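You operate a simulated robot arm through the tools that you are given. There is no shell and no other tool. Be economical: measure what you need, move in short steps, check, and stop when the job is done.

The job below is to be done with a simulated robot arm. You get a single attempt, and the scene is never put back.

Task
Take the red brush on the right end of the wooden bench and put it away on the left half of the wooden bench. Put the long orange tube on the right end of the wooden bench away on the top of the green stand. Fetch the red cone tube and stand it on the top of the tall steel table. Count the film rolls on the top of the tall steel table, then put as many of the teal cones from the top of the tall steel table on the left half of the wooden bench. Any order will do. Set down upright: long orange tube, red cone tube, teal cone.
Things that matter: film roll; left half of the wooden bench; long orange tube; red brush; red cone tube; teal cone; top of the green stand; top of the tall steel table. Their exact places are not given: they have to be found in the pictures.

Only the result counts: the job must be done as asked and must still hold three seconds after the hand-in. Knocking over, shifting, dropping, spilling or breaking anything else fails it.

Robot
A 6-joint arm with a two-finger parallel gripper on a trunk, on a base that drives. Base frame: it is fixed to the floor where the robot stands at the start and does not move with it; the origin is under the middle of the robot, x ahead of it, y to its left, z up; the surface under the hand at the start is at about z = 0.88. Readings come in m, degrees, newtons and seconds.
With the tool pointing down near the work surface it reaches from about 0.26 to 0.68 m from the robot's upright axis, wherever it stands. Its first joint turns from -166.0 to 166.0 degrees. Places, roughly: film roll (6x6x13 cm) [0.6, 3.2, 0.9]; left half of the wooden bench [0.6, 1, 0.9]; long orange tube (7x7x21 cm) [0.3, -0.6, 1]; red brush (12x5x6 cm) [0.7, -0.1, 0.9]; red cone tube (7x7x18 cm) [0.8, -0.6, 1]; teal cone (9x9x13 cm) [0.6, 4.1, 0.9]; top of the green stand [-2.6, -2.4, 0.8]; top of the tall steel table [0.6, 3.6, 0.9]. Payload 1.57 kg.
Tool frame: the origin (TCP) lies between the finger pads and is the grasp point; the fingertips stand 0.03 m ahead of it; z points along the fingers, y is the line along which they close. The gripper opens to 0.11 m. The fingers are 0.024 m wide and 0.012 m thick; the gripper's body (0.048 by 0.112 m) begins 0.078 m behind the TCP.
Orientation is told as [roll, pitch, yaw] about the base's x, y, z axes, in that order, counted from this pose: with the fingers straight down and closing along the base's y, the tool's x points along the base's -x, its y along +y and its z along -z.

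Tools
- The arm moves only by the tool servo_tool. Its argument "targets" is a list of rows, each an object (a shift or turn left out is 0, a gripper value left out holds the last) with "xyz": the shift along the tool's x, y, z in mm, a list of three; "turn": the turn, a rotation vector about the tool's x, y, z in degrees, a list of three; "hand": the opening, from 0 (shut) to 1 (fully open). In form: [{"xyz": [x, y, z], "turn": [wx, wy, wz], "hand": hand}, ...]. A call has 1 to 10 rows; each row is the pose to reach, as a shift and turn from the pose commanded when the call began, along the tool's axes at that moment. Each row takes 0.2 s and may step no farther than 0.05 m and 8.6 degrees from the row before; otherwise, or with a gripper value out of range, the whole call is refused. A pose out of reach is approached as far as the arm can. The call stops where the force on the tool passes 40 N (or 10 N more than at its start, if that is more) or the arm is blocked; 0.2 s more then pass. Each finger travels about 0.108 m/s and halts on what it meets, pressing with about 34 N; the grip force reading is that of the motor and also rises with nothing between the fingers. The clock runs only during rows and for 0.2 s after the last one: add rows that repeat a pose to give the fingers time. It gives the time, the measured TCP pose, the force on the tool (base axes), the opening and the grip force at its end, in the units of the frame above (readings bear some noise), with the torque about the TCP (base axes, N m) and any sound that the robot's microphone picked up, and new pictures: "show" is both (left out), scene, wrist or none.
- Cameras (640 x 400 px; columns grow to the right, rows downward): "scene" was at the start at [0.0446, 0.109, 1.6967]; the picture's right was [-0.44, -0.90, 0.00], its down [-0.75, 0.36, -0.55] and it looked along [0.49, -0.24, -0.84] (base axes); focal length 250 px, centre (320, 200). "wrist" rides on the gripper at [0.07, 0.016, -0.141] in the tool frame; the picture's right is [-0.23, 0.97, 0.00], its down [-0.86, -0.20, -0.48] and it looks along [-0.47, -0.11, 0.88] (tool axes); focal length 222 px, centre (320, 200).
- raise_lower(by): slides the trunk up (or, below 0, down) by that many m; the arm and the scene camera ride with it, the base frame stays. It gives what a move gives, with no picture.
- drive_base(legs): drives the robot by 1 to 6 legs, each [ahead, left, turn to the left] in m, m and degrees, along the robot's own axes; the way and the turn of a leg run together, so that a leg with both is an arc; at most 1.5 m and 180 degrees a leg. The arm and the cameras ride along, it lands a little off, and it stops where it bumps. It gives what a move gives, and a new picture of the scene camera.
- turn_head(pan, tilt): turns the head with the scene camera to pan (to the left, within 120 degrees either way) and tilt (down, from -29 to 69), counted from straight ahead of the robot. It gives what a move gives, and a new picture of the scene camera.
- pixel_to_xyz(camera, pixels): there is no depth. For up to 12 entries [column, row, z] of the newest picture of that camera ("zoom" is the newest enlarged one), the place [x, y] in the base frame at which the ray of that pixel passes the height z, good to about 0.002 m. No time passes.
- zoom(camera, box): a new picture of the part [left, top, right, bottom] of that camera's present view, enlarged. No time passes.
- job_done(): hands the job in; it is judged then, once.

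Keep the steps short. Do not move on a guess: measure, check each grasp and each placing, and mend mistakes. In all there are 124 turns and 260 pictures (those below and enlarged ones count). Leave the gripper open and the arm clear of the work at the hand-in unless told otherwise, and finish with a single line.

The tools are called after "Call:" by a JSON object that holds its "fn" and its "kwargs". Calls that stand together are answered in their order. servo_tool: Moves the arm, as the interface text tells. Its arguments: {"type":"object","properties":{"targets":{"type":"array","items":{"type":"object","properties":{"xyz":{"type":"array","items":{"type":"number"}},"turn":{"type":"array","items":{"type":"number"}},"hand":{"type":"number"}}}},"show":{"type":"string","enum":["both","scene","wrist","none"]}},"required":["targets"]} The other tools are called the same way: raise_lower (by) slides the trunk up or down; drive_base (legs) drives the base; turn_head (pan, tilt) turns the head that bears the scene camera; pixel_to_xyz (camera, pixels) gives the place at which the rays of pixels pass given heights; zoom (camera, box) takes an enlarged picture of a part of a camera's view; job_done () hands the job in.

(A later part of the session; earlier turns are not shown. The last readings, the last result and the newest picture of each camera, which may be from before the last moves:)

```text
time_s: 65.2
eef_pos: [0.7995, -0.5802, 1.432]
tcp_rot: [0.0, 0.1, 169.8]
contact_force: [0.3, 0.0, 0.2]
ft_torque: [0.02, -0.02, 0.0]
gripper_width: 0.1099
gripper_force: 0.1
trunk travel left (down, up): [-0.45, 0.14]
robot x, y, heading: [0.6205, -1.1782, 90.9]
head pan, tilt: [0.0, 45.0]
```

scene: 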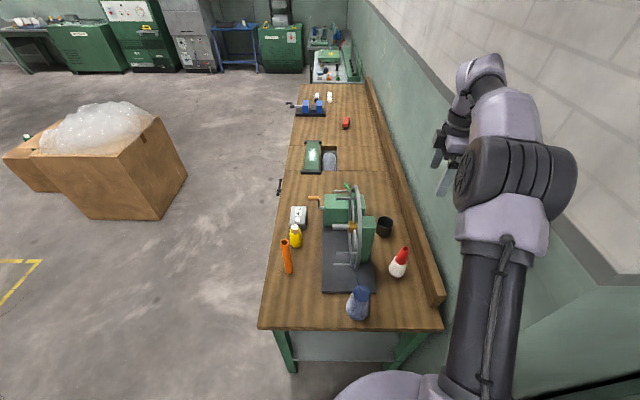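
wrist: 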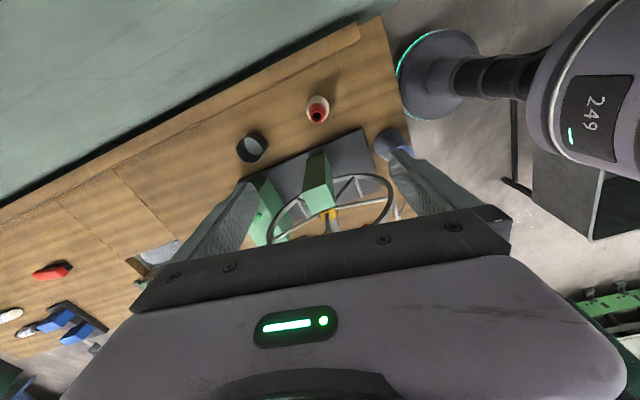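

Call:
{"fn": "pixel_to_xyz", "kwargs": {"camera": "wrist", "pixels": [[317, 115, 1.06], [318, 106, 0.9], [252, 150, 0.96], [330, 213, 1.1], [310, 190, 1.14], [375, 180, 1.15], [350, 30, 0.97]]}}

Call:
{"fn": "zoom", "kwargs": {"camera": "wrist", "box": [230, 60, 420, 180]}}

Call:
{"fn": "pixel_to_xyz", "kwargs": {"camera": "scene", "pixels": [[398, 277, 0.885], [404, 250, 1.06]]}}

```text
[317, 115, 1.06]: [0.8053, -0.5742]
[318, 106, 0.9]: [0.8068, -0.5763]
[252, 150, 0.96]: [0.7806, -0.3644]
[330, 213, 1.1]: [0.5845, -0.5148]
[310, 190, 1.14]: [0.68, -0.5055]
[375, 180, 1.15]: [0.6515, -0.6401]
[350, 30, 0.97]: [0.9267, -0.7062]
```

```text
3.33 times, centred on (325, 120) of wrist
```

zoom: 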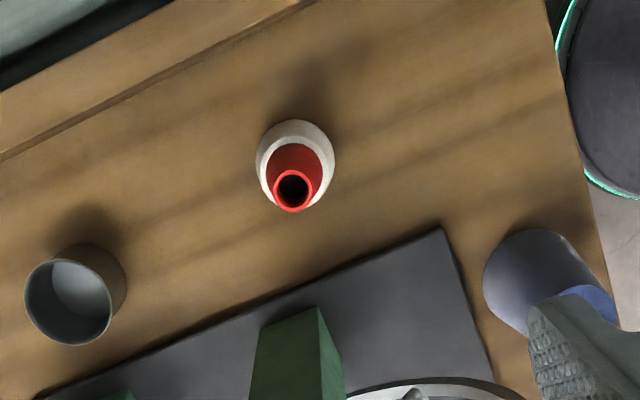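

```text
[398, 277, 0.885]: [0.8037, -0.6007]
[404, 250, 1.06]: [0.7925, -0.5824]
```

Tube axis (0.805,-0.575). Shift 6 mm and lower to z≈1.13, then check.

Call:
{"fn": "servo_tool", "kwargs": {"targets": [{"xyz": [4, -6, 40]}, {"xyz": [4, -6, 80]}, {"xyz": [4, -6, 120]}, {"xyz": [4, -6, 160]}, {"xyz": [4, -6, 200]}, {"xyz": [4, -6, 240]}, {"xyz": [4, -6, 280]}, {"xyz": [4, -6, 300]}, {"xyz": [4, -6, 300]}]}}

```text
time_s: 67.2
eef_pos: [0.8046, -0.5762, 1.1309]
tcp_rot: [0.0, 0.0, 169.6]
contact_force: [-0.2, 0.3, 0.0]
ft_torque: [0.03, -0.01, -0.01]
gripper_width: 0.1099
gripper_force: 0.0
trunk travel left (down, up): [-0.45, 0.14]
robot x, y, heading: [0.6201, -1.1756, 90.7]
head pan, tilt: [0.0, 45.0]
```

scene: 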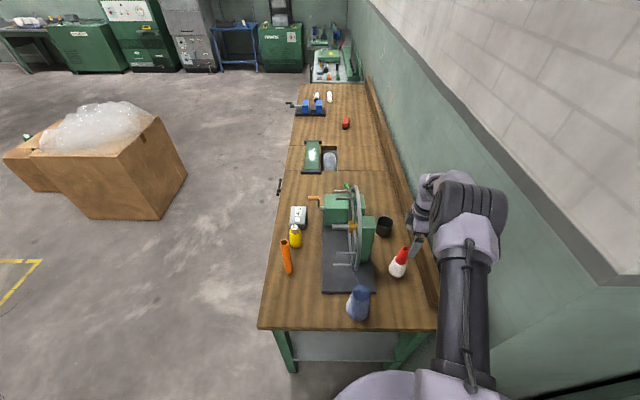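
wrist: 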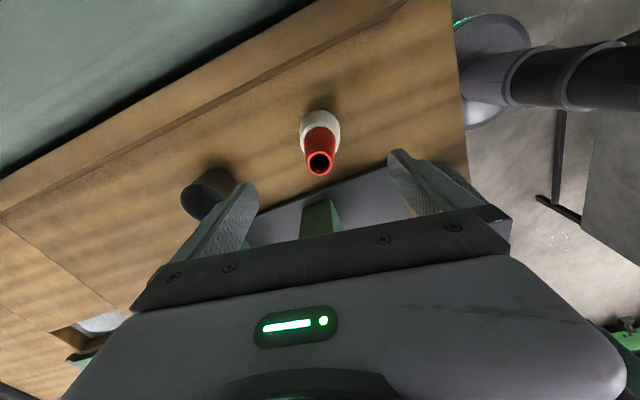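

Centred. Lower 113 mm to grip the red neck, then close.

Call:
{"fn": "servo_tool", "kwargs": {"targets": [{"xyz": [0, 0, 40]}, {"xyz": [0, 0, 80]}, {"xyz": [0, 0, 113]}, {"xyz": [0, 0, 113], "hand": 0.5}, {"xyz": [0, 0, 113], "hand": 0.2}, {"xyz": [0, 0, 113], "hand": 0.1}, {"xyz": [0, 0, 113], "hand": 0.1}, {"xyz": [0, 0, 113], "hand": 0.1}]}}

```text
time_s: 69.0
eef_pos: [0.8033, -0.5749, 1.0179]
tcp_rot: [0.0, -0.1, 169.7]
contact_force: [0.0, 0.3, -0.4]
ft_torque: [-0.01, -0.02, 0.02]
gripper_width: 0.0389
gripper_force: 33.7
trunk travel left (down, up): [-0.45, 0.14]
robot x, y, heading: [0.6221, -1.1756, 90.6]
head pan, tilt: [0.0, 45.0]
```

scene: 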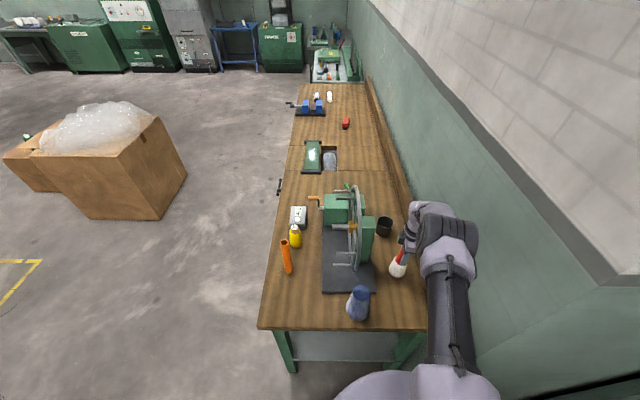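
wrist: 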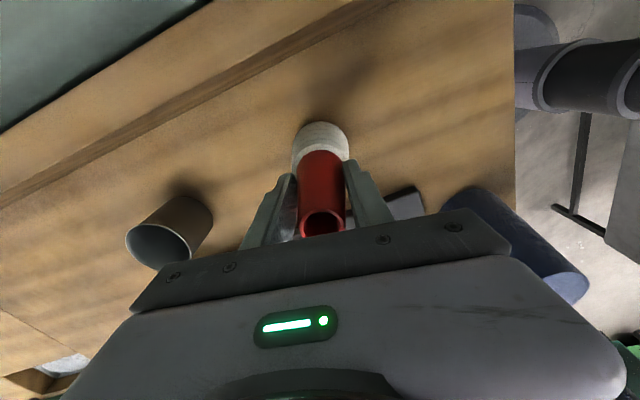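

Gripped (0.039 m). Lift straight up 400 mm.

Call:
{"fn": "servo_tool", "kwargs": {"targets": [{"xyz": [0, 0, -40]}, {"xyz": [0, 0, -80]}, {"xyz": [0, 0, -120]}, {"xyz": [0, 0, -160]}, {"xyz": [0, 0, -200]}, {"xyz": [0, 0, -240]}, {"xyz": [0, 0, -280]}, {"xyz": [0, 0, -320]}, {"xyz": [0, 0, -360]}, {"xyz": [0, 0, -410]}]}}

```text
time_s: 71.2
eef_pos: [0.8054, -0.5729, 1.4316]
tcp_rot: [0.1, 0.0, 169.7]
contact_force: [0.4, -0.2, 0.0]
ft_torque: [-0.01, -0.01, -0.02]
gripper_width: 0.0387
gripper_force: 34.5
trunk travel left (down, up): [-0.45, 0.14]
robot x, y, heading: [0.6204, -1.1802, 90.5]
head pan, tilt: [0.0, 45.0]
```

scene: 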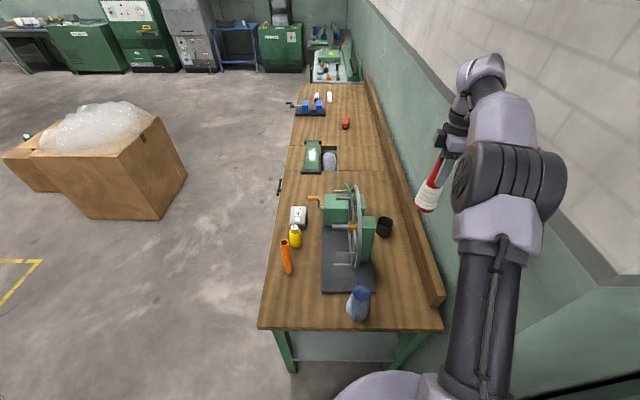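
wrist: 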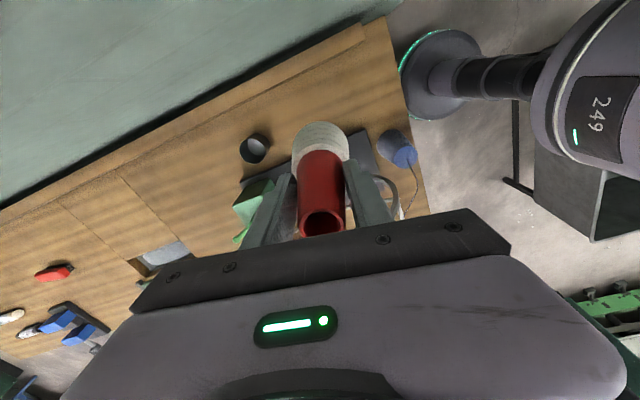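

Holding well. Pull the hand back towards the robot, and measure the cardboard box and the way ahead.

Call:
{"fn": "servo_tool", "kwargs": {"targets": [{"xyz": [-21, 48, 0]}, {"xyz": [-42, 90, 0]}, {"xyz": [-63, 130, 0]}, {"xyz": [-84, 172, 0]}, {"xyz": [-106, 213, 0]}, {"xyz": [-106, 250, 0]}], "show": "none"}}

Call:
{"fn": "pixel_to_xyz", "kwargs": {"camera": "scene", "pixels": [[160, 218, 0], [186, 178, 0], [277, 188, 0.7], [330, 55, 0.9], [310, 75, 0.88], [260, 72, 0], [300, 72, 0]]}}

Call:
{"fn": "drive_base", "kwargs": {"legs": [[0, 0.78, 0]]}}

```text
refused: row 1 steps farther than a row can; nothing moved
```

```text
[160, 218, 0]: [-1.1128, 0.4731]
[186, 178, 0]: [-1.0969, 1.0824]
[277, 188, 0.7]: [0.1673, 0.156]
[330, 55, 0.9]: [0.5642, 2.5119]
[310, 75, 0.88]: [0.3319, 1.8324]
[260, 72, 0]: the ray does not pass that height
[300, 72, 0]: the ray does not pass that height
```

```text
time_s: 75.5
eef_pos: [0.0094, -0.5813, 1.4285]
tcp_rot: [0.1, 0.0, 169.5]
contact_force: [-0.1, 0.5, -0.1]
ft_torque: [-0.01, -0.01, -0.03]
gripper_width: 0.0384
gripper_force: 34.6
trunk travel left (down, up): [-0.45, 0.14]
robot x, y, heading: [-0.1772, -1.1845, 90.4]
head pan, tilt: [0.0, 45.0]
```

scene: 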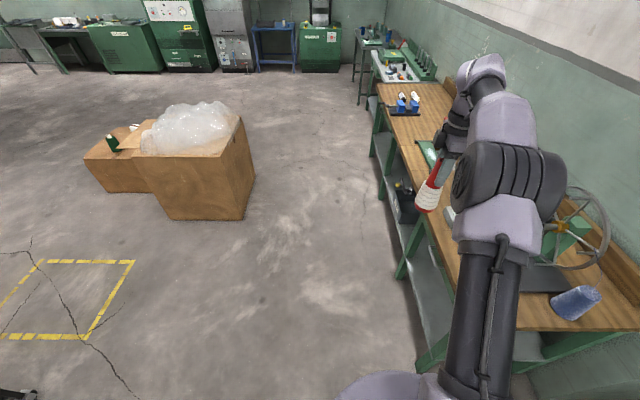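

The servo call was refused, so the base drove with the arm extended over the reel. I check that nothing got touched.

Call:
{"fn": "zoom", "kwargs": {"camera": "scene", "box": [400, 160, 640, 340]}}

Call:
{"fn": "servo_tool", "kwargs": {"targets": [{"xyz": [-20, 40, 0]}, {"xyz": [-40, 80, 0]}, {"xyz": [-60, 120, 0]}, {"xyz": [-80, 160, 0]}, {"xyz": [-100, 200, 0]}], "show": "both"}}

```text
2.22 times, centred on (520, 250) of scene
```

zoom: 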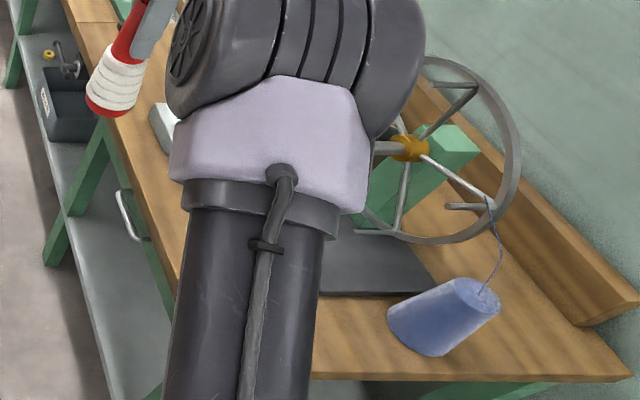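

```text
time_s: 76.7
eef_pos: [-0.1245, -0.7633, 1.4296]
tcp_rot: [-0.1, 0.0, 169.5]
contact_force: [0.5, -0.2, -0.3]
ft_torque: [0.04, -0.02, 0.04]
gripper_width: 0.0388
gripper_force: 34.2
trunk travel left (down, up): [-0.45, 0.14]
robot x, y, heading: [-0.1774, -1.1911, 90.7]
head pan, tilt: [0.0, 45.0]
```

scene: 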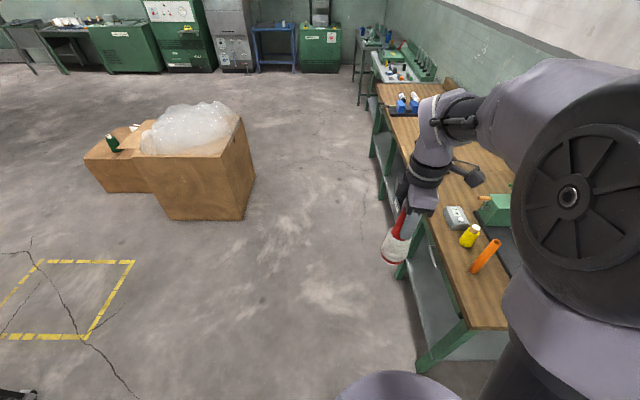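
wrist: 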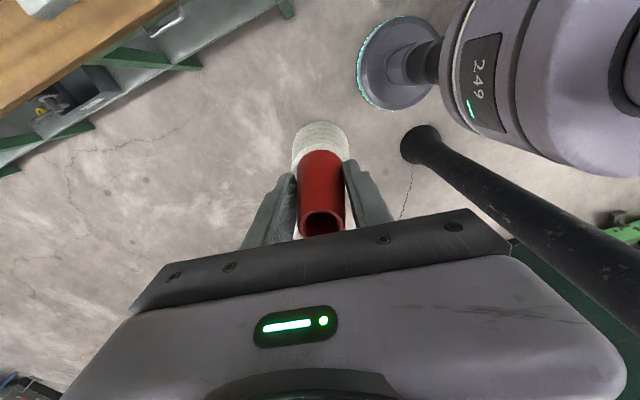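

All intact. Drive along the bench front towards the steel table.

Call:
{"fn": "drive_base", "kwargs": {"legs": [[1.4, 0.1, 0], [1.4, 0, 0], [0.9, 0, 0]]}}

Call:
{"fn": "turn_head", "kwargs": {"pan": -25, "tilt": 35}}

```text
time_s: 94.7
eef_pos: [-0.2066, 2.9627, 1.4306]
tcp_rot: [0.1, 0.0, 170.4]
contact_force: [-0.6, 0.4, 0.0]
ft_torque: [0.02, 0.03, -0.02]
gripper_width: 0.0388
gripper_force: 33.8
trunk travel left (down, up): [-0.45, 0.14]
robot x, y, heading: [-0.2501, 2.54, 91.3]
head pan, tilt: [0.0, 45.0]
```

scene: 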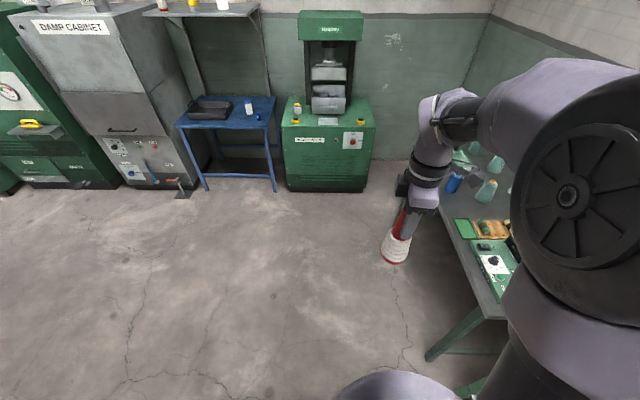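

```text
time_s: 95.6
eef_pos: [-0.2065, 2.9631, 1.4305]
tcp_rot: [0.0, -0.1, 170.3]
contact_force: [0.2, -1.1, -1.1]
ft_torque: [0.04, 0.04, -0.02]
gripper_width: 0.0386
gripper_force: 34.1
trunk travel left (down, up): [-0.45, 0.14]
robot x, y, heading: [-0.2534, 2.5347, 91.3]
head pan, tilt: [-25.0, 35.0]
```

scene: 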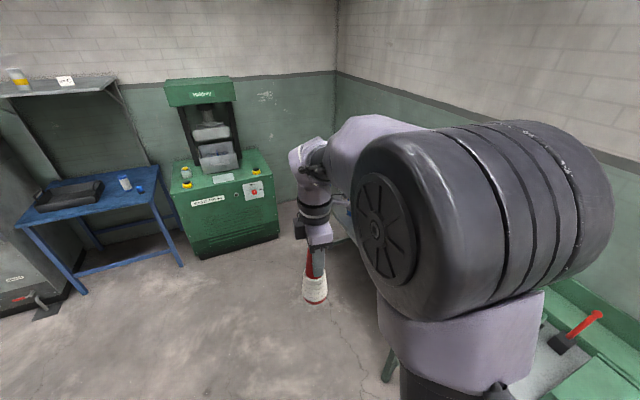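

Drive on to y≈3.25 and turn to face the table (heading 0).

Call:
{"fn": "drive_base", "kwargs": {"legs": [[0.65, 0, 0], [0, 0, -91]]}}

Call:
{"fn": "turn_head", "kwargs": {"pan": 15, "tilt": 48}}

```text
time_s: 103.0
eef_pos: [0.1601, 3.1283, 1.4302]
tcp_rot: [0.0, 0.0, 79.1]
contact_force: [0.1, 0.1, -0.9]
ft_torque: [0.03, 0.03, -0.01]
gripper_width: 0.0386
gripper_force: 34.1
trunk travel left (down, up): [-0.45, 0.14]
robot x, y, heading: [-0.2682, 3.1831, 0.0]
head pan, tilt: [-25.0, 35.0]
```

scene: 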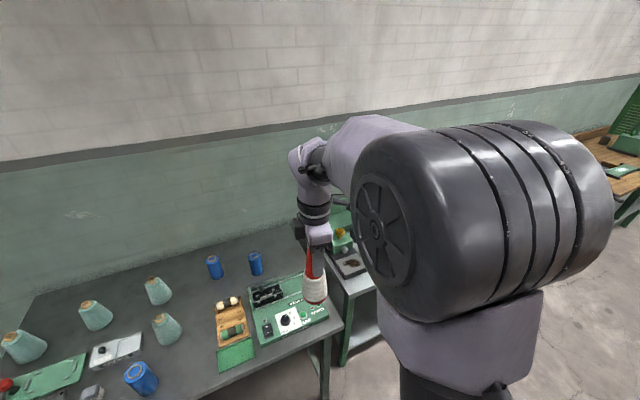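

```text
time_s: 104.1
eef_pos: [0.1596, 3.1276, 1.4304]
tcp_rot: [0.0, 0.0, 79.3]
contact_force: [0.1, 0.2, 0.0]
ft_torque: [0.0, 0.0, -0.01]
gripper_width: 0.0386
gripper_force: 34.1
trunk travel left (down, up): [-0.45, 0.14]
robot x, y, heading: [-0.2647, 3.1832, 0.2]
head pan, tilt: [15.0, 48.0]
```

scene: 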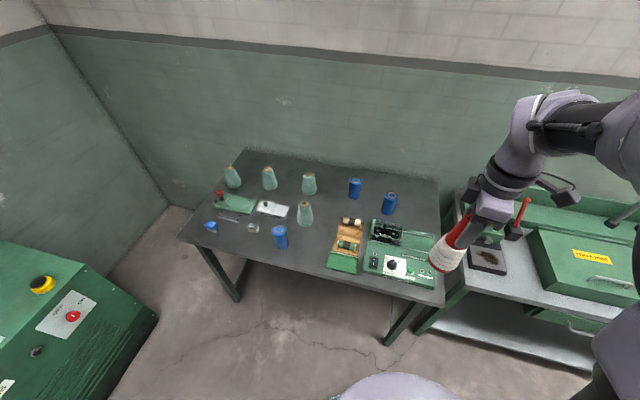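

Now the table top shows whole. Zoom to count.

Call:
{"fn": "zoom", "kwargs": {"camera": "scene", "box": [180, 140, 340, 260]}}

Call:
{"fn": "zoom", "kwargs": {"camera": "scene", "box": [300, 150, 460, 310]}}

Call:
{"fn": "pixel_to_xyz", "kwargs": {"camera": "scene", "pixels": [[305, 225, 0.88], [308, 192, 0.88], [270, 188, 0.88], [234, 186, 0.88], [281, 246, 0.88], [388, 213, 0.88], [354, 197, 0.88], [245, 150, 0.88], [438, 180, 0.88], [442, 303, 0.88], [180, 238, 0.88]]}}

```text
3.33 times, centred on (260, 200) of scene
```

zoom: 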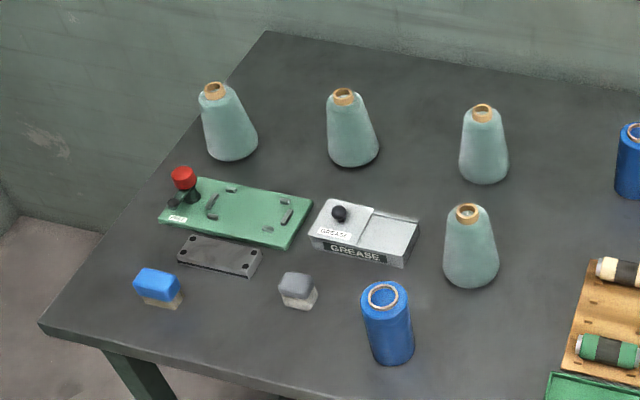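

```text
2.50 times, centred on (380, 230) of scene
```

zoom: 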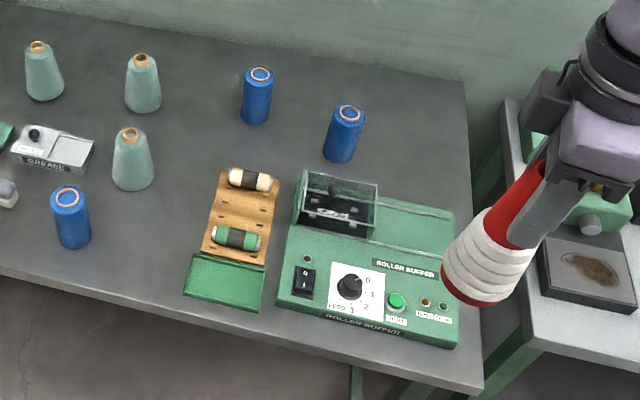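

```text
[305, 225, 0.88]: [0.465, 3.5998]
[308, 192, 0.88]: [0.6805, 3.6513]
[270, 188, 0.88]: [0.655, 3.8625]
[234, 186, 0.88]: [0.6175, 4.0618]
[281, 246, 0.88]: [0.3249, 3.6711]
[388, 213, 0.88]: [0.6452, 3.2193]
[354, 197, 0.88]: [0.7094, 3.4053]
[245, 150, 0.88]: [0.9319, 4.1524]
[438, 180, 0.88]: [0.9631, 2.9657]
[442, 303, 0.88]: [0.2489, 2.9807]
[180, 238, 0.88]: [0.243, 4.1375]
```

Three film rolls (blue cylinders at (0.65,3.22), (0.71,3.41), (0.32,3.67)) and four teal cones: so three cones go. A free spot for the red tube is about (0.58,3.50). Drive closer.

Call:
{"fn": "drive_base", "kwargs": {"legs": [[0.22, 0.2, 0]]}}

Call:
{"fn": "turn_head", "kwargs": {"pan": 15, "tilt": 58}}

```text
time_s: 106.2
eef_pos: [0.3811, 3.3286, 1.4301]
tcp_rot: [0.1, 0.0, 79.4]
contact_force: [-0.5, -0.5, 0.3]
ft_torque: [0.0, 0.01, -0.03]
gripper_width: 0.0385
gripper_force: 33.4
trunk travel left (down, up): [-0.45, 0.14]
robot x, y, heading: [-0.0477, 3.3827, 0.4]
head pan, tilt: [15.0, 48.0]
```

scene: 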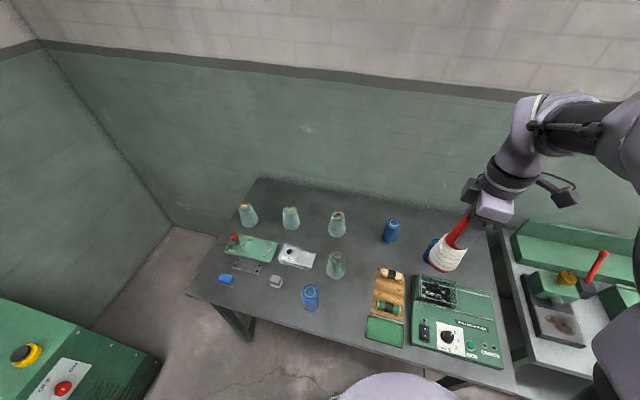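

```text
time_s: 106.9
eef_pos: [0.3811, 3.3278, 1.4296]
tcp_rot: [0.0, 0.1, 79.2]
contact_force: [1.0, 0.6, 0.1]
ft_torque: [-0.01, -0.02, -0.01]
gripper_width: 0.0383
gripper_force: 33.6
trunk travel left (down, up): [-0.45, 0.14]
robot x, y, heading: [-0.0499, 3.3795, 0.3]
head pan, tilt: [15.0, 58.0]
```

scene: 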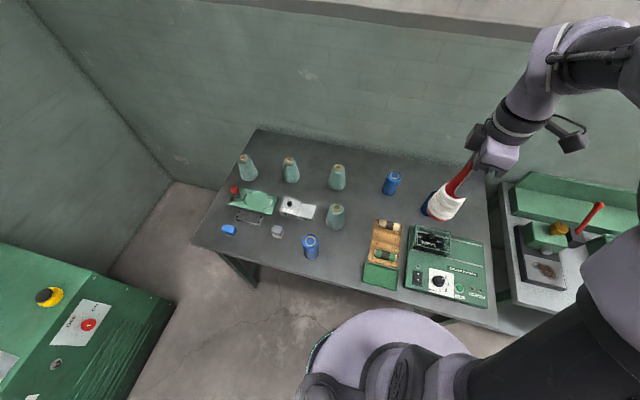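

Call:
{"fn": "pixel_to_xyz", "kwargs": {"camera": "scene", "pixels": [[335, 225, 0.88], [337, 185, 0.88], [291, 178, 0.88], [250, 176, 0.88], [312, 256, 0.88], [388, 192, 0.88], [390, 220, 0.88], [375, 221, 0.88], [258, 130, 0.88], [194, 238, 0.88], [498, 328, 0.88]]}}

Call:
{"fn": "zoom", "kwargs": {"camera": "scene", "box": [220, 140, 420, 280]}}

```text
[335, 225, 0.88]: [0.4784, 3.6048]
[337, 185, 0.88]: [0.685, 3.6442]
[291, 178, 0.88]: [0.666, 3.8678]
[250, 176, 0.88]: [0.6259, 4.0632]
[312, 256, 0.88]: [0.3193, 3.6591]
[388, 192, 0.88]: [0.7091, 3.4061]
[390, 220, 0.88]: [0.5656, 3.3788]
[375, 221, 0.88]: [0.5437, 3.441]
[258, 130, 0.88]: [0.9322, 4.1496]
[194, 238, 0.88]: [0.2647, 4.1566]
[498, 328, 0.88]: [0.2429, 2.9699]
```

```text
2.86 times, centred on (320, 210) of scene
```

zoom: 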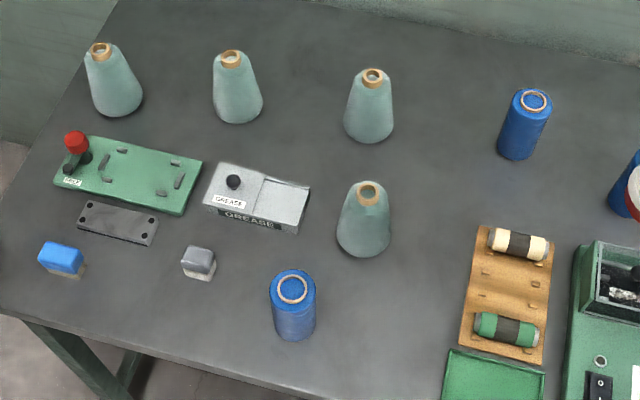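

Move the tube over (0.595,3.51) at height.

Call:
{"fn": "servo_tool", "kwargs": {"targets": [{"xyz": [-37, -29, 0]}, {"xyz": [-73, -59, 0]}, {"xyz": [-110, -88, 0]}, {"xyz": [-146, -117, 0]}, {"xyz": [-183, -147, 0]}, {"xyz": [-219, -176, 0]}, {"xyz": [-219, -176, 40]}, {"xyz": [-219, -176, 80]}, {"xyz": [-219, -176, 120]}, {"xyz": [-219, -176, 160]}]}}

```text
time_s: 109.1
eef_pos: [0.5961, 3.5109, 1.2701]
tcp_rot: [0.0, 0.0, 79.4]
contact_force: [0.4, -0.1, -1.2]
ft_torque: [-0.01, -0.01, 0.0]
gripper_width: 0.0383
gripper_force: 33.5
trunk travel left (down, up): [-0.45, 0.14]
robot x, y, heading: [-0.047, 3.3807, 0.3]
head pan, tilt: [15.0, 58.0]
```

scene: 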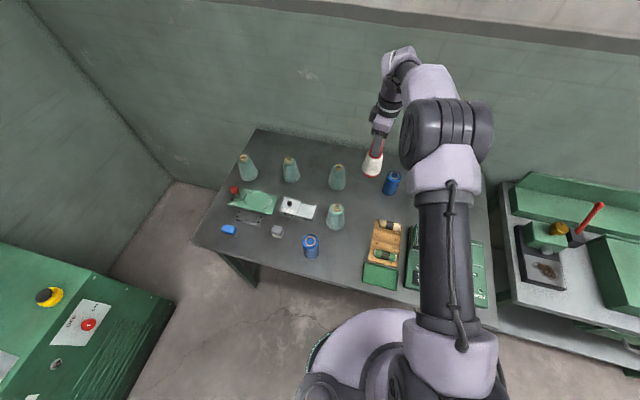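
wrist: 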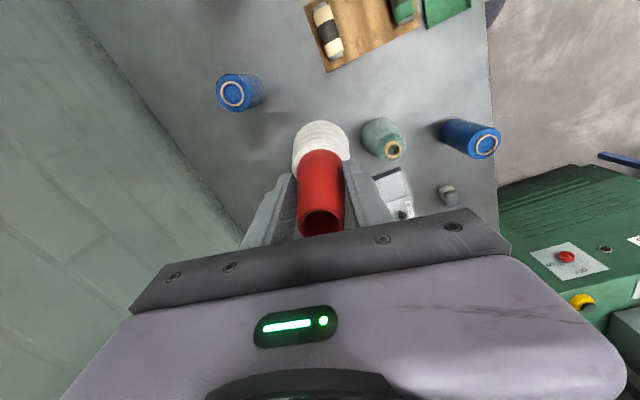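

Clear below. Lower 238 mm, then feel for the top.

Call:
{"fn": "servo_tool", "kwargs": {"targets": [{"xyz": [0, 0, 45]}, {"xyz": [0, 0, 90]}, {"xyz": [0, 0, 135]}, {"xyz": [0, 0, 180]}, {"xyz": [0, 0, 220]}, {"xyz": [0, 0, 240]}, {"xyz": [0, 0, 246]}, {"xyz": [0, 0, 249]}]}}

```text
time_s: 110.9
eef_pos: [0.5946, 3.5103, 1.0229]
tcp_rot: [0.0, -0.1, 79.3]
contact_force: [-0.2, -0.8, -0.7]
ft_torque: [-0.02, 0.0, -0.02]
gripper_width: 0.0382
gripper_force: 34.5
trunk travel left (down, up): [-0.45, 0.14]
robot x, y, heading: [-0.0432, 3.3848, 0.1]
head pan, tilt: [15.0, 58.0]
```

scene: 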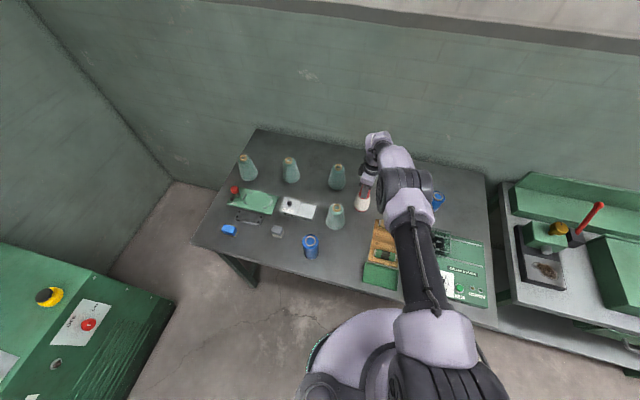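
wrist: 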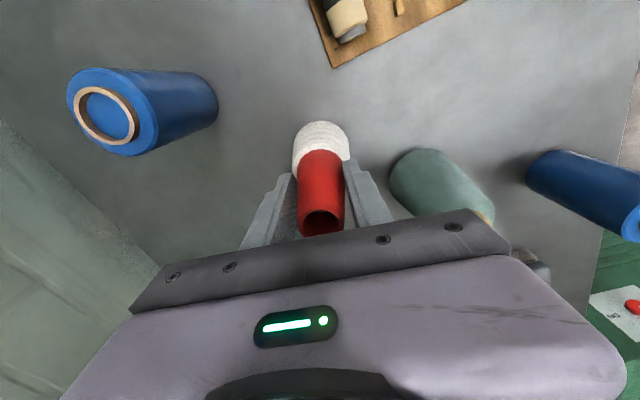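

Call:
{"fn": "servo_tool", "kwargs": {"targets": [{"xyz": [0, 0, 2]}, {"xyz": [0, 0, 4]}, {"xyz": [0, 0, 4]}], "show": "none"}}

```text
time_s: 111.7
eef_pos: [0.5937, 3.5118, 1.0196]
tcp_rot: [-0.2, -0.2, 79.4]
contact_force: [-0.8, 0.0, 11.7]
ft_torque: [-0.08, -0.23, -0.03]
gripper_width: 0.0384
gripper_force: 34.2
trunk travel left (down, up): [-0.45, 0.14]
robot x, y, heading: [-0.0443, 3.3823, 0.4]
head pan, tilt: [15.0, 58.0]
```

Contact (11.7 N) at z 1.02. Ease 1 mm, open, rise.

Call:
{"fn": "servo_tool", "kwargs": {"targets": [{"xyz": [0, 0, -1]}, {"xyz": [0, 0, -1], "hand": 0.45}, {"xyz": [0, 0, -1], "hand": 0.7}, {"xyz": [0, 0, -1], "hand": 1}, {"xyz": [0, 0, -1], "hand": 1}, {"xyz": [0, 0, -40]}, {"xyz": [0, 0, -80]}, {"xyz": [0, 0, -120]}, {"xyz": [0, 0, -160]}, {"xyz": [0, 0, -200]}]}}

```text
time_s: 113.9
eef_pos: [0.5927, 3.5117, 1.2177]
tcp_rot: [0.0, 0.1, 79.4]
contact_force: [-0.6, 0.4, 0.4]
ft_torque: [-0.04, -0.03, -0.01]
gripper_width: 0.1099
gripper_force: 0.1
trunk travel left (down, up): [-0.45, 0.14]
robot x, y, heading: [-0.0472, 3.3858, 0.2]
head pan, tilt: [15.0, 58.0]
```

scene: 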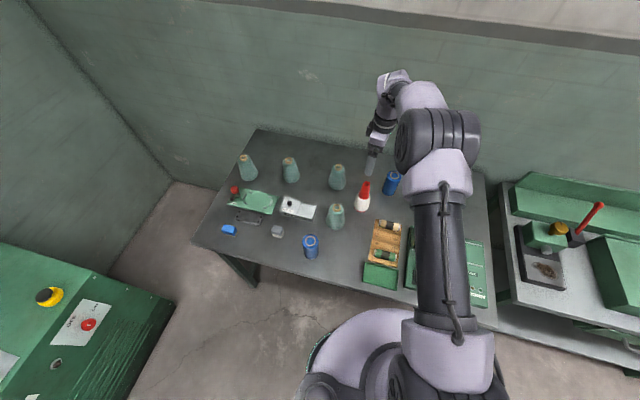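
wrist: 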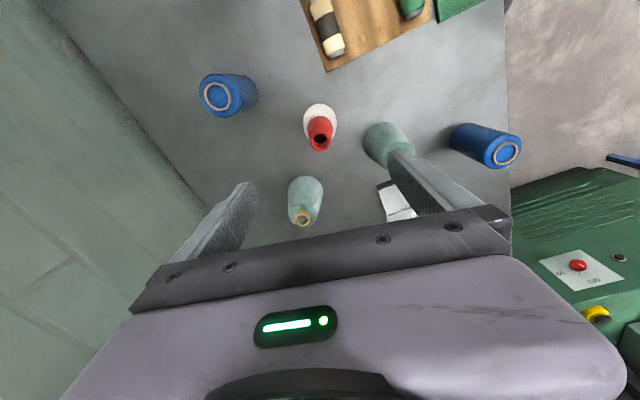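

The red tube stands. Next, cone at (0.478,3.605): move above it.

Call:
{"fn": "servo_tool", "kwargs": {"targets": [{"xyz": [-20, 40, 0]}, {"xyz": [-45, 80, 0]}, {"xyz": [-70, 120, 0]}, {"xyz": [-70, 130, 0]}, {"xyz": [-70, 130, 0]}], "show": "wrist"}}

Call:
{"fn": "zoom", "kwargs": {"camera": "wrist", "box": [220, 80, 420, 220]}}

```text
time_s: 115.1
eef_pos: [0.4785, 3.6045, 1.2183]
tcp_rot: [-0.1, 0.1, 79.3]
contact_force: [0.3, 1.1, -0.2]
ft_torque: [-0.02, 0.0, 0.01]
gripper_width: 0.1101
gripper_force: 0.1
trunk travel left (down, up): [-0.45, 0.14]
robot x, y, heading: [-0.0452, 3.3804, 0.3]
head pan, tilt: [15.0, 58.0]
```

wrist: 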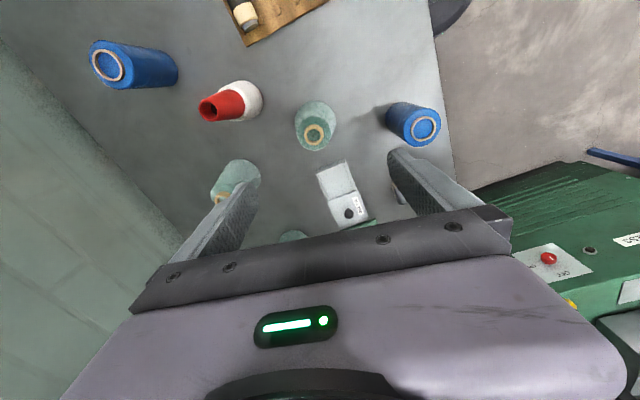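

```text
2.86 times, centred on (320, 150) of wrist
```

zoom: 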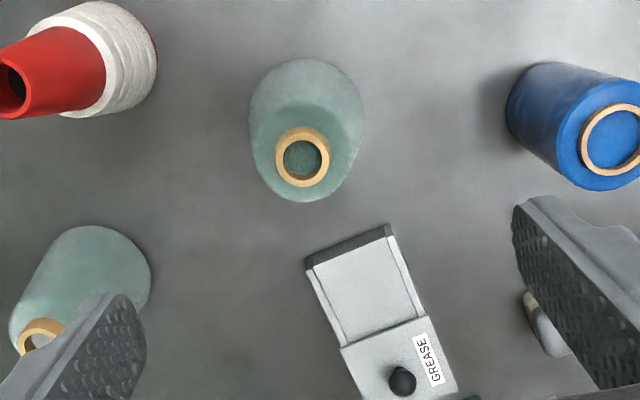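

Call:
{"fn": "pixel_to_xyz", "kwargs": {"camera": "zoom", "pixels": [[302, 157, 1.01], [307, 115, 0.88], [249, 120, 0.89], [364, 120, 0.89]]}}

```text
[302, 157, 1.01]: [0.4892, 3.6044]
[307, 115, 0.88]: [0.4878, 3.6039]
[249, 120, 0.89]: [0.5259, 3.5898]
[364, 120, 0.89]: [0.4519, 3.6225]
```

Cone axis (0.489,3.604). Shift 10 mm and lower to z 0.95, then close.

Call:
{"fn": "servo_tool", "kwargs": {"targets": [{"xyz": [-2, -10, 45]}, {"xyz": [-2, -10, 90]}, {"xyz": [-2, -10, 135]}, {"xyz": [-2, -10, 180]}, {"xyz": [-2, -10, 220]}, {"xyz": [-2, -10, 250]}, {"xyz": [-2, -10, 268]}], "show": "wrist"}}

Call:
{"fn": "servo_tool", "kwargs": {"targets": [{"hand": 0.8}, {"hand": 0.6}, {"hand": 0.3}, {"hand": 0.2}, {"hand": 0.2}, {"hand": 0.2}], "show": "wrist"}}

```text
time_s: 116.7
eef_pos: [0.4874, 3.6029, 0.9485]
tcp_rot: [-0.1, 0.0, 79.2]
contact_force: [-0.9, 0.2, -0.6]
ft_torque: [-0.01, -0.04, 0.01]
gripper_width: 0.11
gripper_force: 0.0
trunk travel left (down, up): [-0.45, 0.14]
robot x, y, heading: [-0.0465, 3.3815, 0.4]
head pan, tilt: [15.0, 58.0]
```

wrist: 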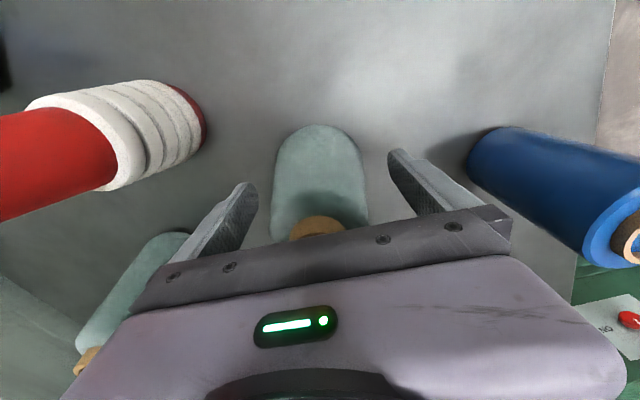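

```text
time_s: 118.1
eef_pos: [0.487, 3.6027, 0.9497]
tcp_rot: [-0.1, 0.1, 79.4]
contact_force: [0.8, 0.4, 1.2]
ft_torque: [0.02, -0.06, -0.03]
gripper_width: 0.0738
gripper_force: 34.0
trunk travel left (down, up): [-0.45, 0.14]
robot x, y, heading: [-0.0438, 3.3803, 0.4]
head pan, tilt: [15.0, 58.0]
```

wrist: 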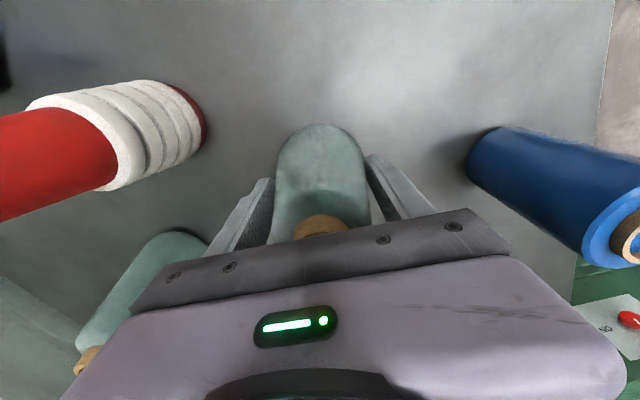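

Gripped at 0.074. Lift 100 mm and check that it doesn't slip.

Call:
{"fn": "servo_tool", "kwargs": {"targets": [{"xyz": [0, 0, -15]}, {"xyz": [0, 0, -35]}, {"xyz": [0, 0, -65]}, {"xyz": [0, 0, -100]}, {"xyz": [0, 0, -100]}]}}

```text
time_s: 119.3
eef_pos: [0.4888, 3.6054, 1.0512]
tcp_rot: [0.0, 0.0, 79.5]
contact_force: [-0.1, -1.0, -1.6]
ft_torque: [-0.04, 0.03, -0.01]
gripper_width: 0.0738
gripper_force: 34.0
trunk travel left (down, up): [-0.45, 0.14]
robot x, y, heading: [-0.0461, 3.3787, 0.2]
head pan, tilt: [15.0, 58.0]
```

scene: 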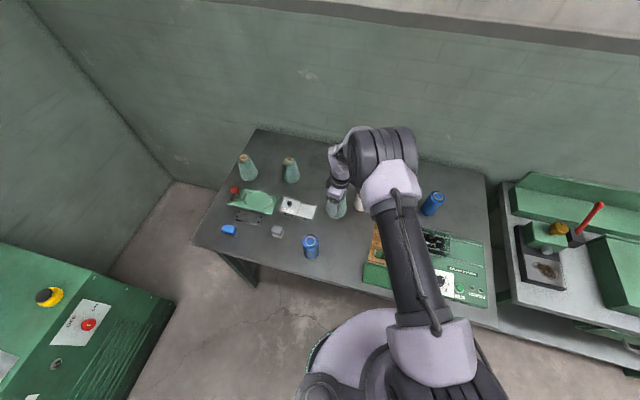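
wrist: 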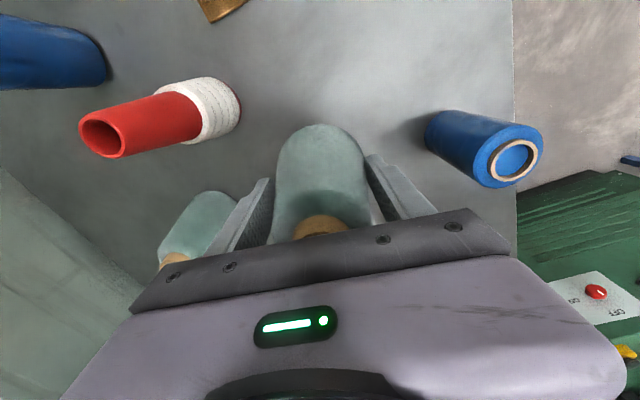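

Held without slip. Lift to z≈1.28 and pull in.

Call:
{"fn": "servo_tool", "kwargs": {"targets": [{"xyz": [0, 0, -45]}, {"xyz": [0, 0, -90]}, {"xyz": [0, 0, -135]}, {"xyz": [0, 0, -180]}, {"xyz": [0, 0, -225]}, {"xyz": [45, 10, -230]}, {"xyz": [90, 20, -230]}, {"xyz": [135, 30, -230]}, {"xyz": [180, 40, -230]}, {"xyz": [213, 51, -230]}], "show": "none"}}

Call:
{"fn": "turn_head", "kwargs": {"pan": 20, "tilt": 50}}

Call:
{"fn": "drive_base", "kwargs": {"legs": [[-0.2, 0, 0], [0, -1.0, 0], [0, -0.98, 0]]}}

```text
time_s: 121.5
eef_pos: [0.4003, 3.4045, 1.2809]
tcp_rot: [0.0, -0.2, 79.3]
contact_force: [0.4, -0.1, -2.3]
ft_torque: [0.0, -0.03, 0.04]
gripper_width: 0.0738
gripper_force: 33.8
trunk travel left (down, up): [-0.45, 0.14]
robot x, y, heading: [-0.0478, 3.382, 0.2]
head pan, tilt: [15.0, 58.0]
```

```text
time_s: 122.2
eef_pos: [0.4005, 3.4054, 1.2798]
tcp_rot: [0.0, 0.0, 79.3]
contact_force: [0.3, 0.5, -1.5]
ft_torque: [0.01, -0.03, 0.03]
gripper_width: 0.074
gripper_force: 34.6
trunk travel left (down, up): [-0.45, 0.14]
robot x, y, heading: [-0.045, 3.3854, 0.4]
head pan, tilt: [20.0, 50.0]
```

scene: 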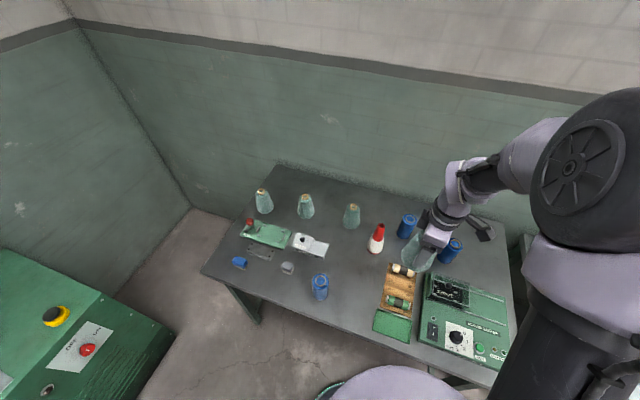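

```text
time_s: 133.1
eef_pos: [0.2165, 1.4541, 1.2796]
tcp_rot: [0.0, -0.1, 79.8]
contact_force: [-0.1, 0.0, -2.4]
ft_torque: [-0.01, 0.02, 0.01]
gripper_width: 0.0739
gripper_force: 34.0
trunk travel left (down, up): [-0.45, 0.14]
robot x, y, heading: [-0.227, 1.4305, 1.0]
head pan, tilt: [20.0, 50.0]
```

scene: 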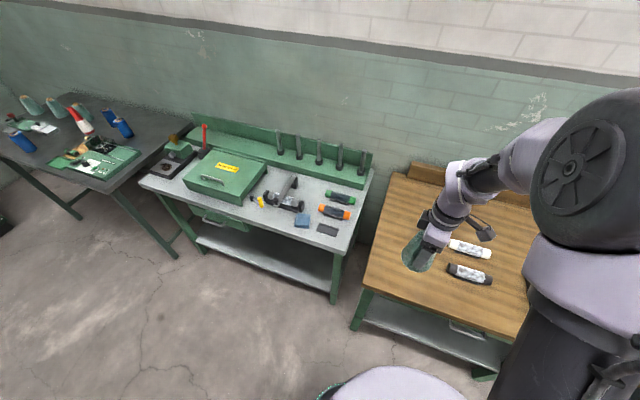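

Measure the bench's left end and bottles, then drive ahead 0.2 m.

Call:
{"fn": "pixel_to_xyz", "kwargs": {"camera": "scene", "pixels": [[364, 287, 0.88], [397, 172, 0.88], [450, 246, 0.9], [490, 254, 0.9], [448, 270, 0.9], [492, 281, 0.9], [410, 178, 0.88]]}}

Call:
{"fn": "drive_base", "kwargs": {"legs": [[0.2, 0, 0]]}}

```text
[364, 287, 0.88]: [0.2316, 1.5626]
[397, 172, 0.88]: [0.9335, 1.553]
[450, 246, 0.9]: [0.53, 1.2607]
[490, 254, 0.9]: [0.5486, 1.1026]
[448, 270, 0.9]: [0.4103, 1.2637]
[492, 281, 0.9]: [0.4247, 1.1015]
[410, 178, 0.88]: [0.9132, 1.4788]
```

```text
time_s: 134.7
eef_pos: [0.4168, 1.4564, 1.2798]
tcp_rot: [0.0, 0.0, 79.8]
contact_force: [-0.7, 0.2, -1.0]
ft_torque: [-0.02, 0.03, 0.01]
gripper_width: 0.0735
gripper_force: 34.1
trunk travel left (down, up): [-0.45, 0.14]
robot x, y, heading: [-0.0282, 1.4305, 1.0]
head pan, tilt: [20.0, 50.0]
```

scene: 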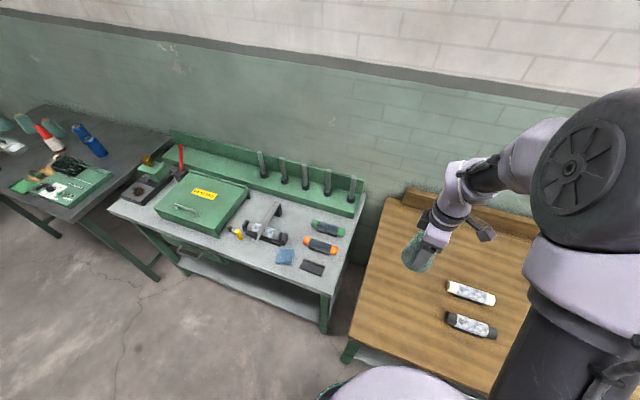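

Place cone 1 at (0.63,1.42): bare wood. Move there and lower to just above.

Call:
{"fn": "servo_tool", "kwargs": {"targets": [{"xyz": [0, -44, 0]}, {"xyz": [-1, -88, 0]}, {"xyz": [-1, -132, 0]}, {"xyz": [-2, -176, 0]}, {"xyz": [-2, -216, 0]}, {"xyz": [-2, -216, 45]}, {"xyz": [-2, -216, 90]}, {"xyz": [-2, -216, 135]}, {"xyz": [-2, -216, 180]}, {"xyz": [-2, -216, 225]}], "show": "wrist"}}

Call:
{"fn": "servo_tool", "kwargs": {"targets": [{"xyz": [0, 0, 40]}, {"xyz": [0, 0, 80]}, {"xyz": [0, 0, 95]}, {"xyz": [0, 0, 100]}, {"xyz": [0, 0, 103]}, {"xyz": [0, 0, 103]}], "show": "both"}}

```text
time_s: 136.9
eef_pos: [0.6295, 1.4204, 1.0543]
tcp_rot: [0.1, 0.0, 79.7]
contact_force: [0.7, -0.1, -2.5]
ft_torque: [0.0, 0.02, -0.02]
gripper_width: 0.0736
gripper_force: 34.2
trunk travel left (down, up): [-0.45, 0.14]
robot x, y, heading: [-0.0267, 1.4271, 0.8]
head pan, tilt: [20.0, 50.0]
```

wrist: 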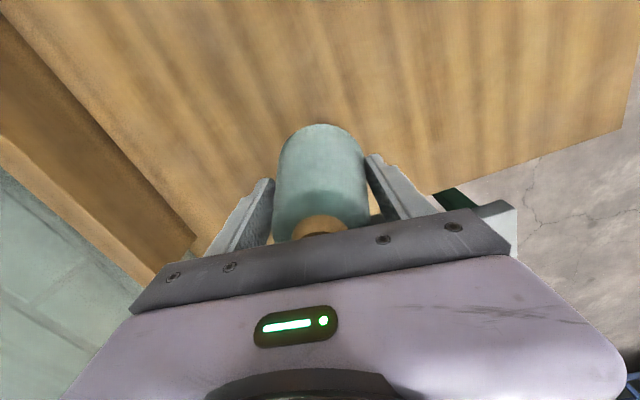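

```text
time_s: 138.3
eef_pos: [0.6151, 1.4221, 0.9584]
tcp_rot: [-0.1, 0.0, 79.7]
contact_force: [-0.5, 0.2, -2.5]
ft_torque: [0.0, 0.0, -0.01]
gripper_width: 0.074
gripper_force: 33.6
out of reach, approached as far as the arm can: row 2, 3, 4, 5, 6
trunk travel left (down, up): [-0.45, 0.14]
robot x, y, heading: [-0.0294, 1.4279, 0.8]
head pan, tilt: [20.0, 50.0]
```

scene: 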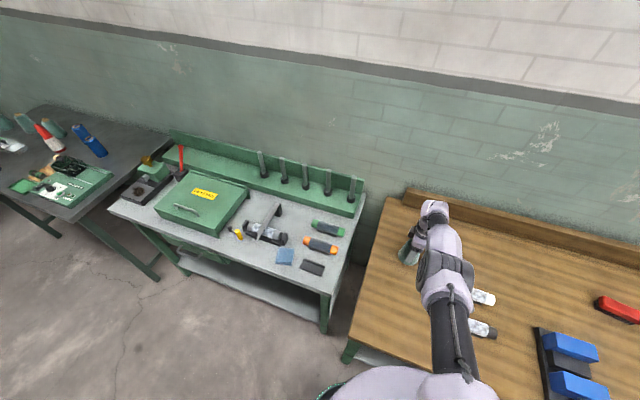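
wrist: 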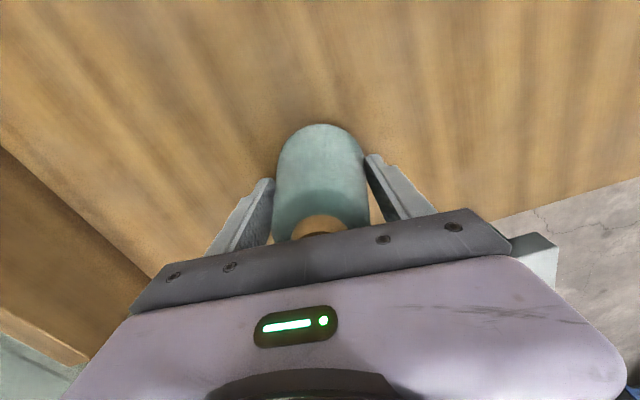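

The raised trunk limits low reach. Pull back 45 mm and then lower.

Call:
{"fn": "servo_tool", "kwargs": {"targets": [{"xyz": [0, 25, -15]}, {"xyz": [0, 45, -15]}, {"xyz": [0, 45, -5]}, {"xyz": [0, 45, 0]}], "show": "none"}}

```text
time_s: 139.3
eef_pos: [0.5717, 1.4303, 0.958]
tcp_rot: [0.0, 0.0, 79.9]
contact_force: [0.3, 1.2, -1.8]
ft_torque: [-0.03, 0.01, 0.02]
gripper_width: 0.0736
gripper_force: 33.6
trunk travel left (down, up): [-0.45, 0.14]
robot x, y, heading: [-0.0304, 1.4291, 1.1]
head pan, tilt: [20.0, 50.0]
```

Now at (0.572,1.430,0.958). Lower in small steps to about 0.948.

Call:
{"fn": "servo_tool", "kwargs": {"targets": [{"xyz": [0, 0, 4]}, {"xyz": [0, 0, 7]}, {"xyz": [0, 0, 9]}, {"xyz": [0, 0, 9]}], "show": "none"}}

```text
time_s: 140.3
eef_pos: [0.572, 1.4301, 0.9503]
tcp_rot: [-0.2, 0.0, 79.9]
contact_force: [-0.1, 0.3, 14.3]
ft_torque: [0.09, -0.37, -0.02]
gripper_width: 0.0734
gripper_force: 34.3
trunk travel left (down, up): [-0.45, 0.14]
robot x, y, heading: [-0.0313, 1.4309, 0.8]
head pan, tilt: [20.0, 50.0]
```

Contact (14 N). Ease 1 mm, open, rise.

Call:
{"fn": "servo_tool", "kwargs": {"targets": [{"xyz": [0, 0, -1]}, {"xyz": [0, 0, -1], "hand": 0.8}, {"xyz": [0, 0, -1], "hand": 1}, {"xyz": [0, 0, -1], "hand": 1}, {"xyz": [0, 0, -40]}, {"xyz": [0, 0, -85]}, {"xyz": [0, 0, -130]}, {"xyz": [0, 0, -175]}, {"xyz": [0, 0, -220]}, {"xyz": [0, 0, -265]}]}}

```text
time_s: 142.5
eef_pos: [0.5684, 1.4301, 1.2134]
tcp_rot: [0.0, 0.1, 79.9]
contact_force: [-0.8, 0.3, -0.1]
ft_torque: [-0.01, 0.0, -0.02]
gripper_width: 0.1098
gripper_force: 0.1
trunk travel left (down, up): [-0.45, 0.14]
robot x, y, heading: [-0.032, 1.4275, 0.8]
head pan, tilt: [20.0, 50.0]
```

scene: 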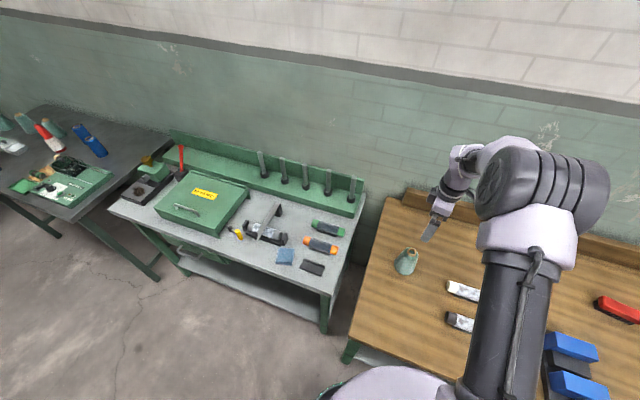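
wrist: 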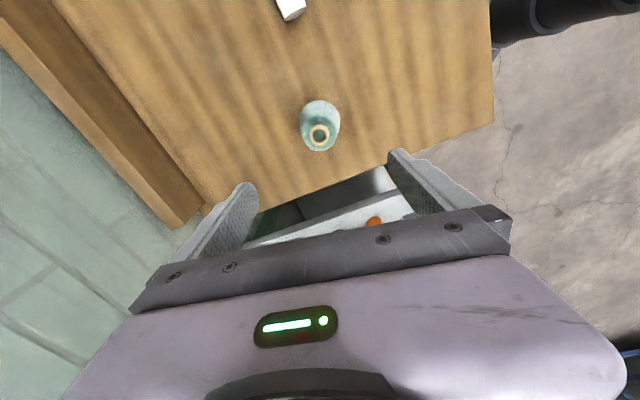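

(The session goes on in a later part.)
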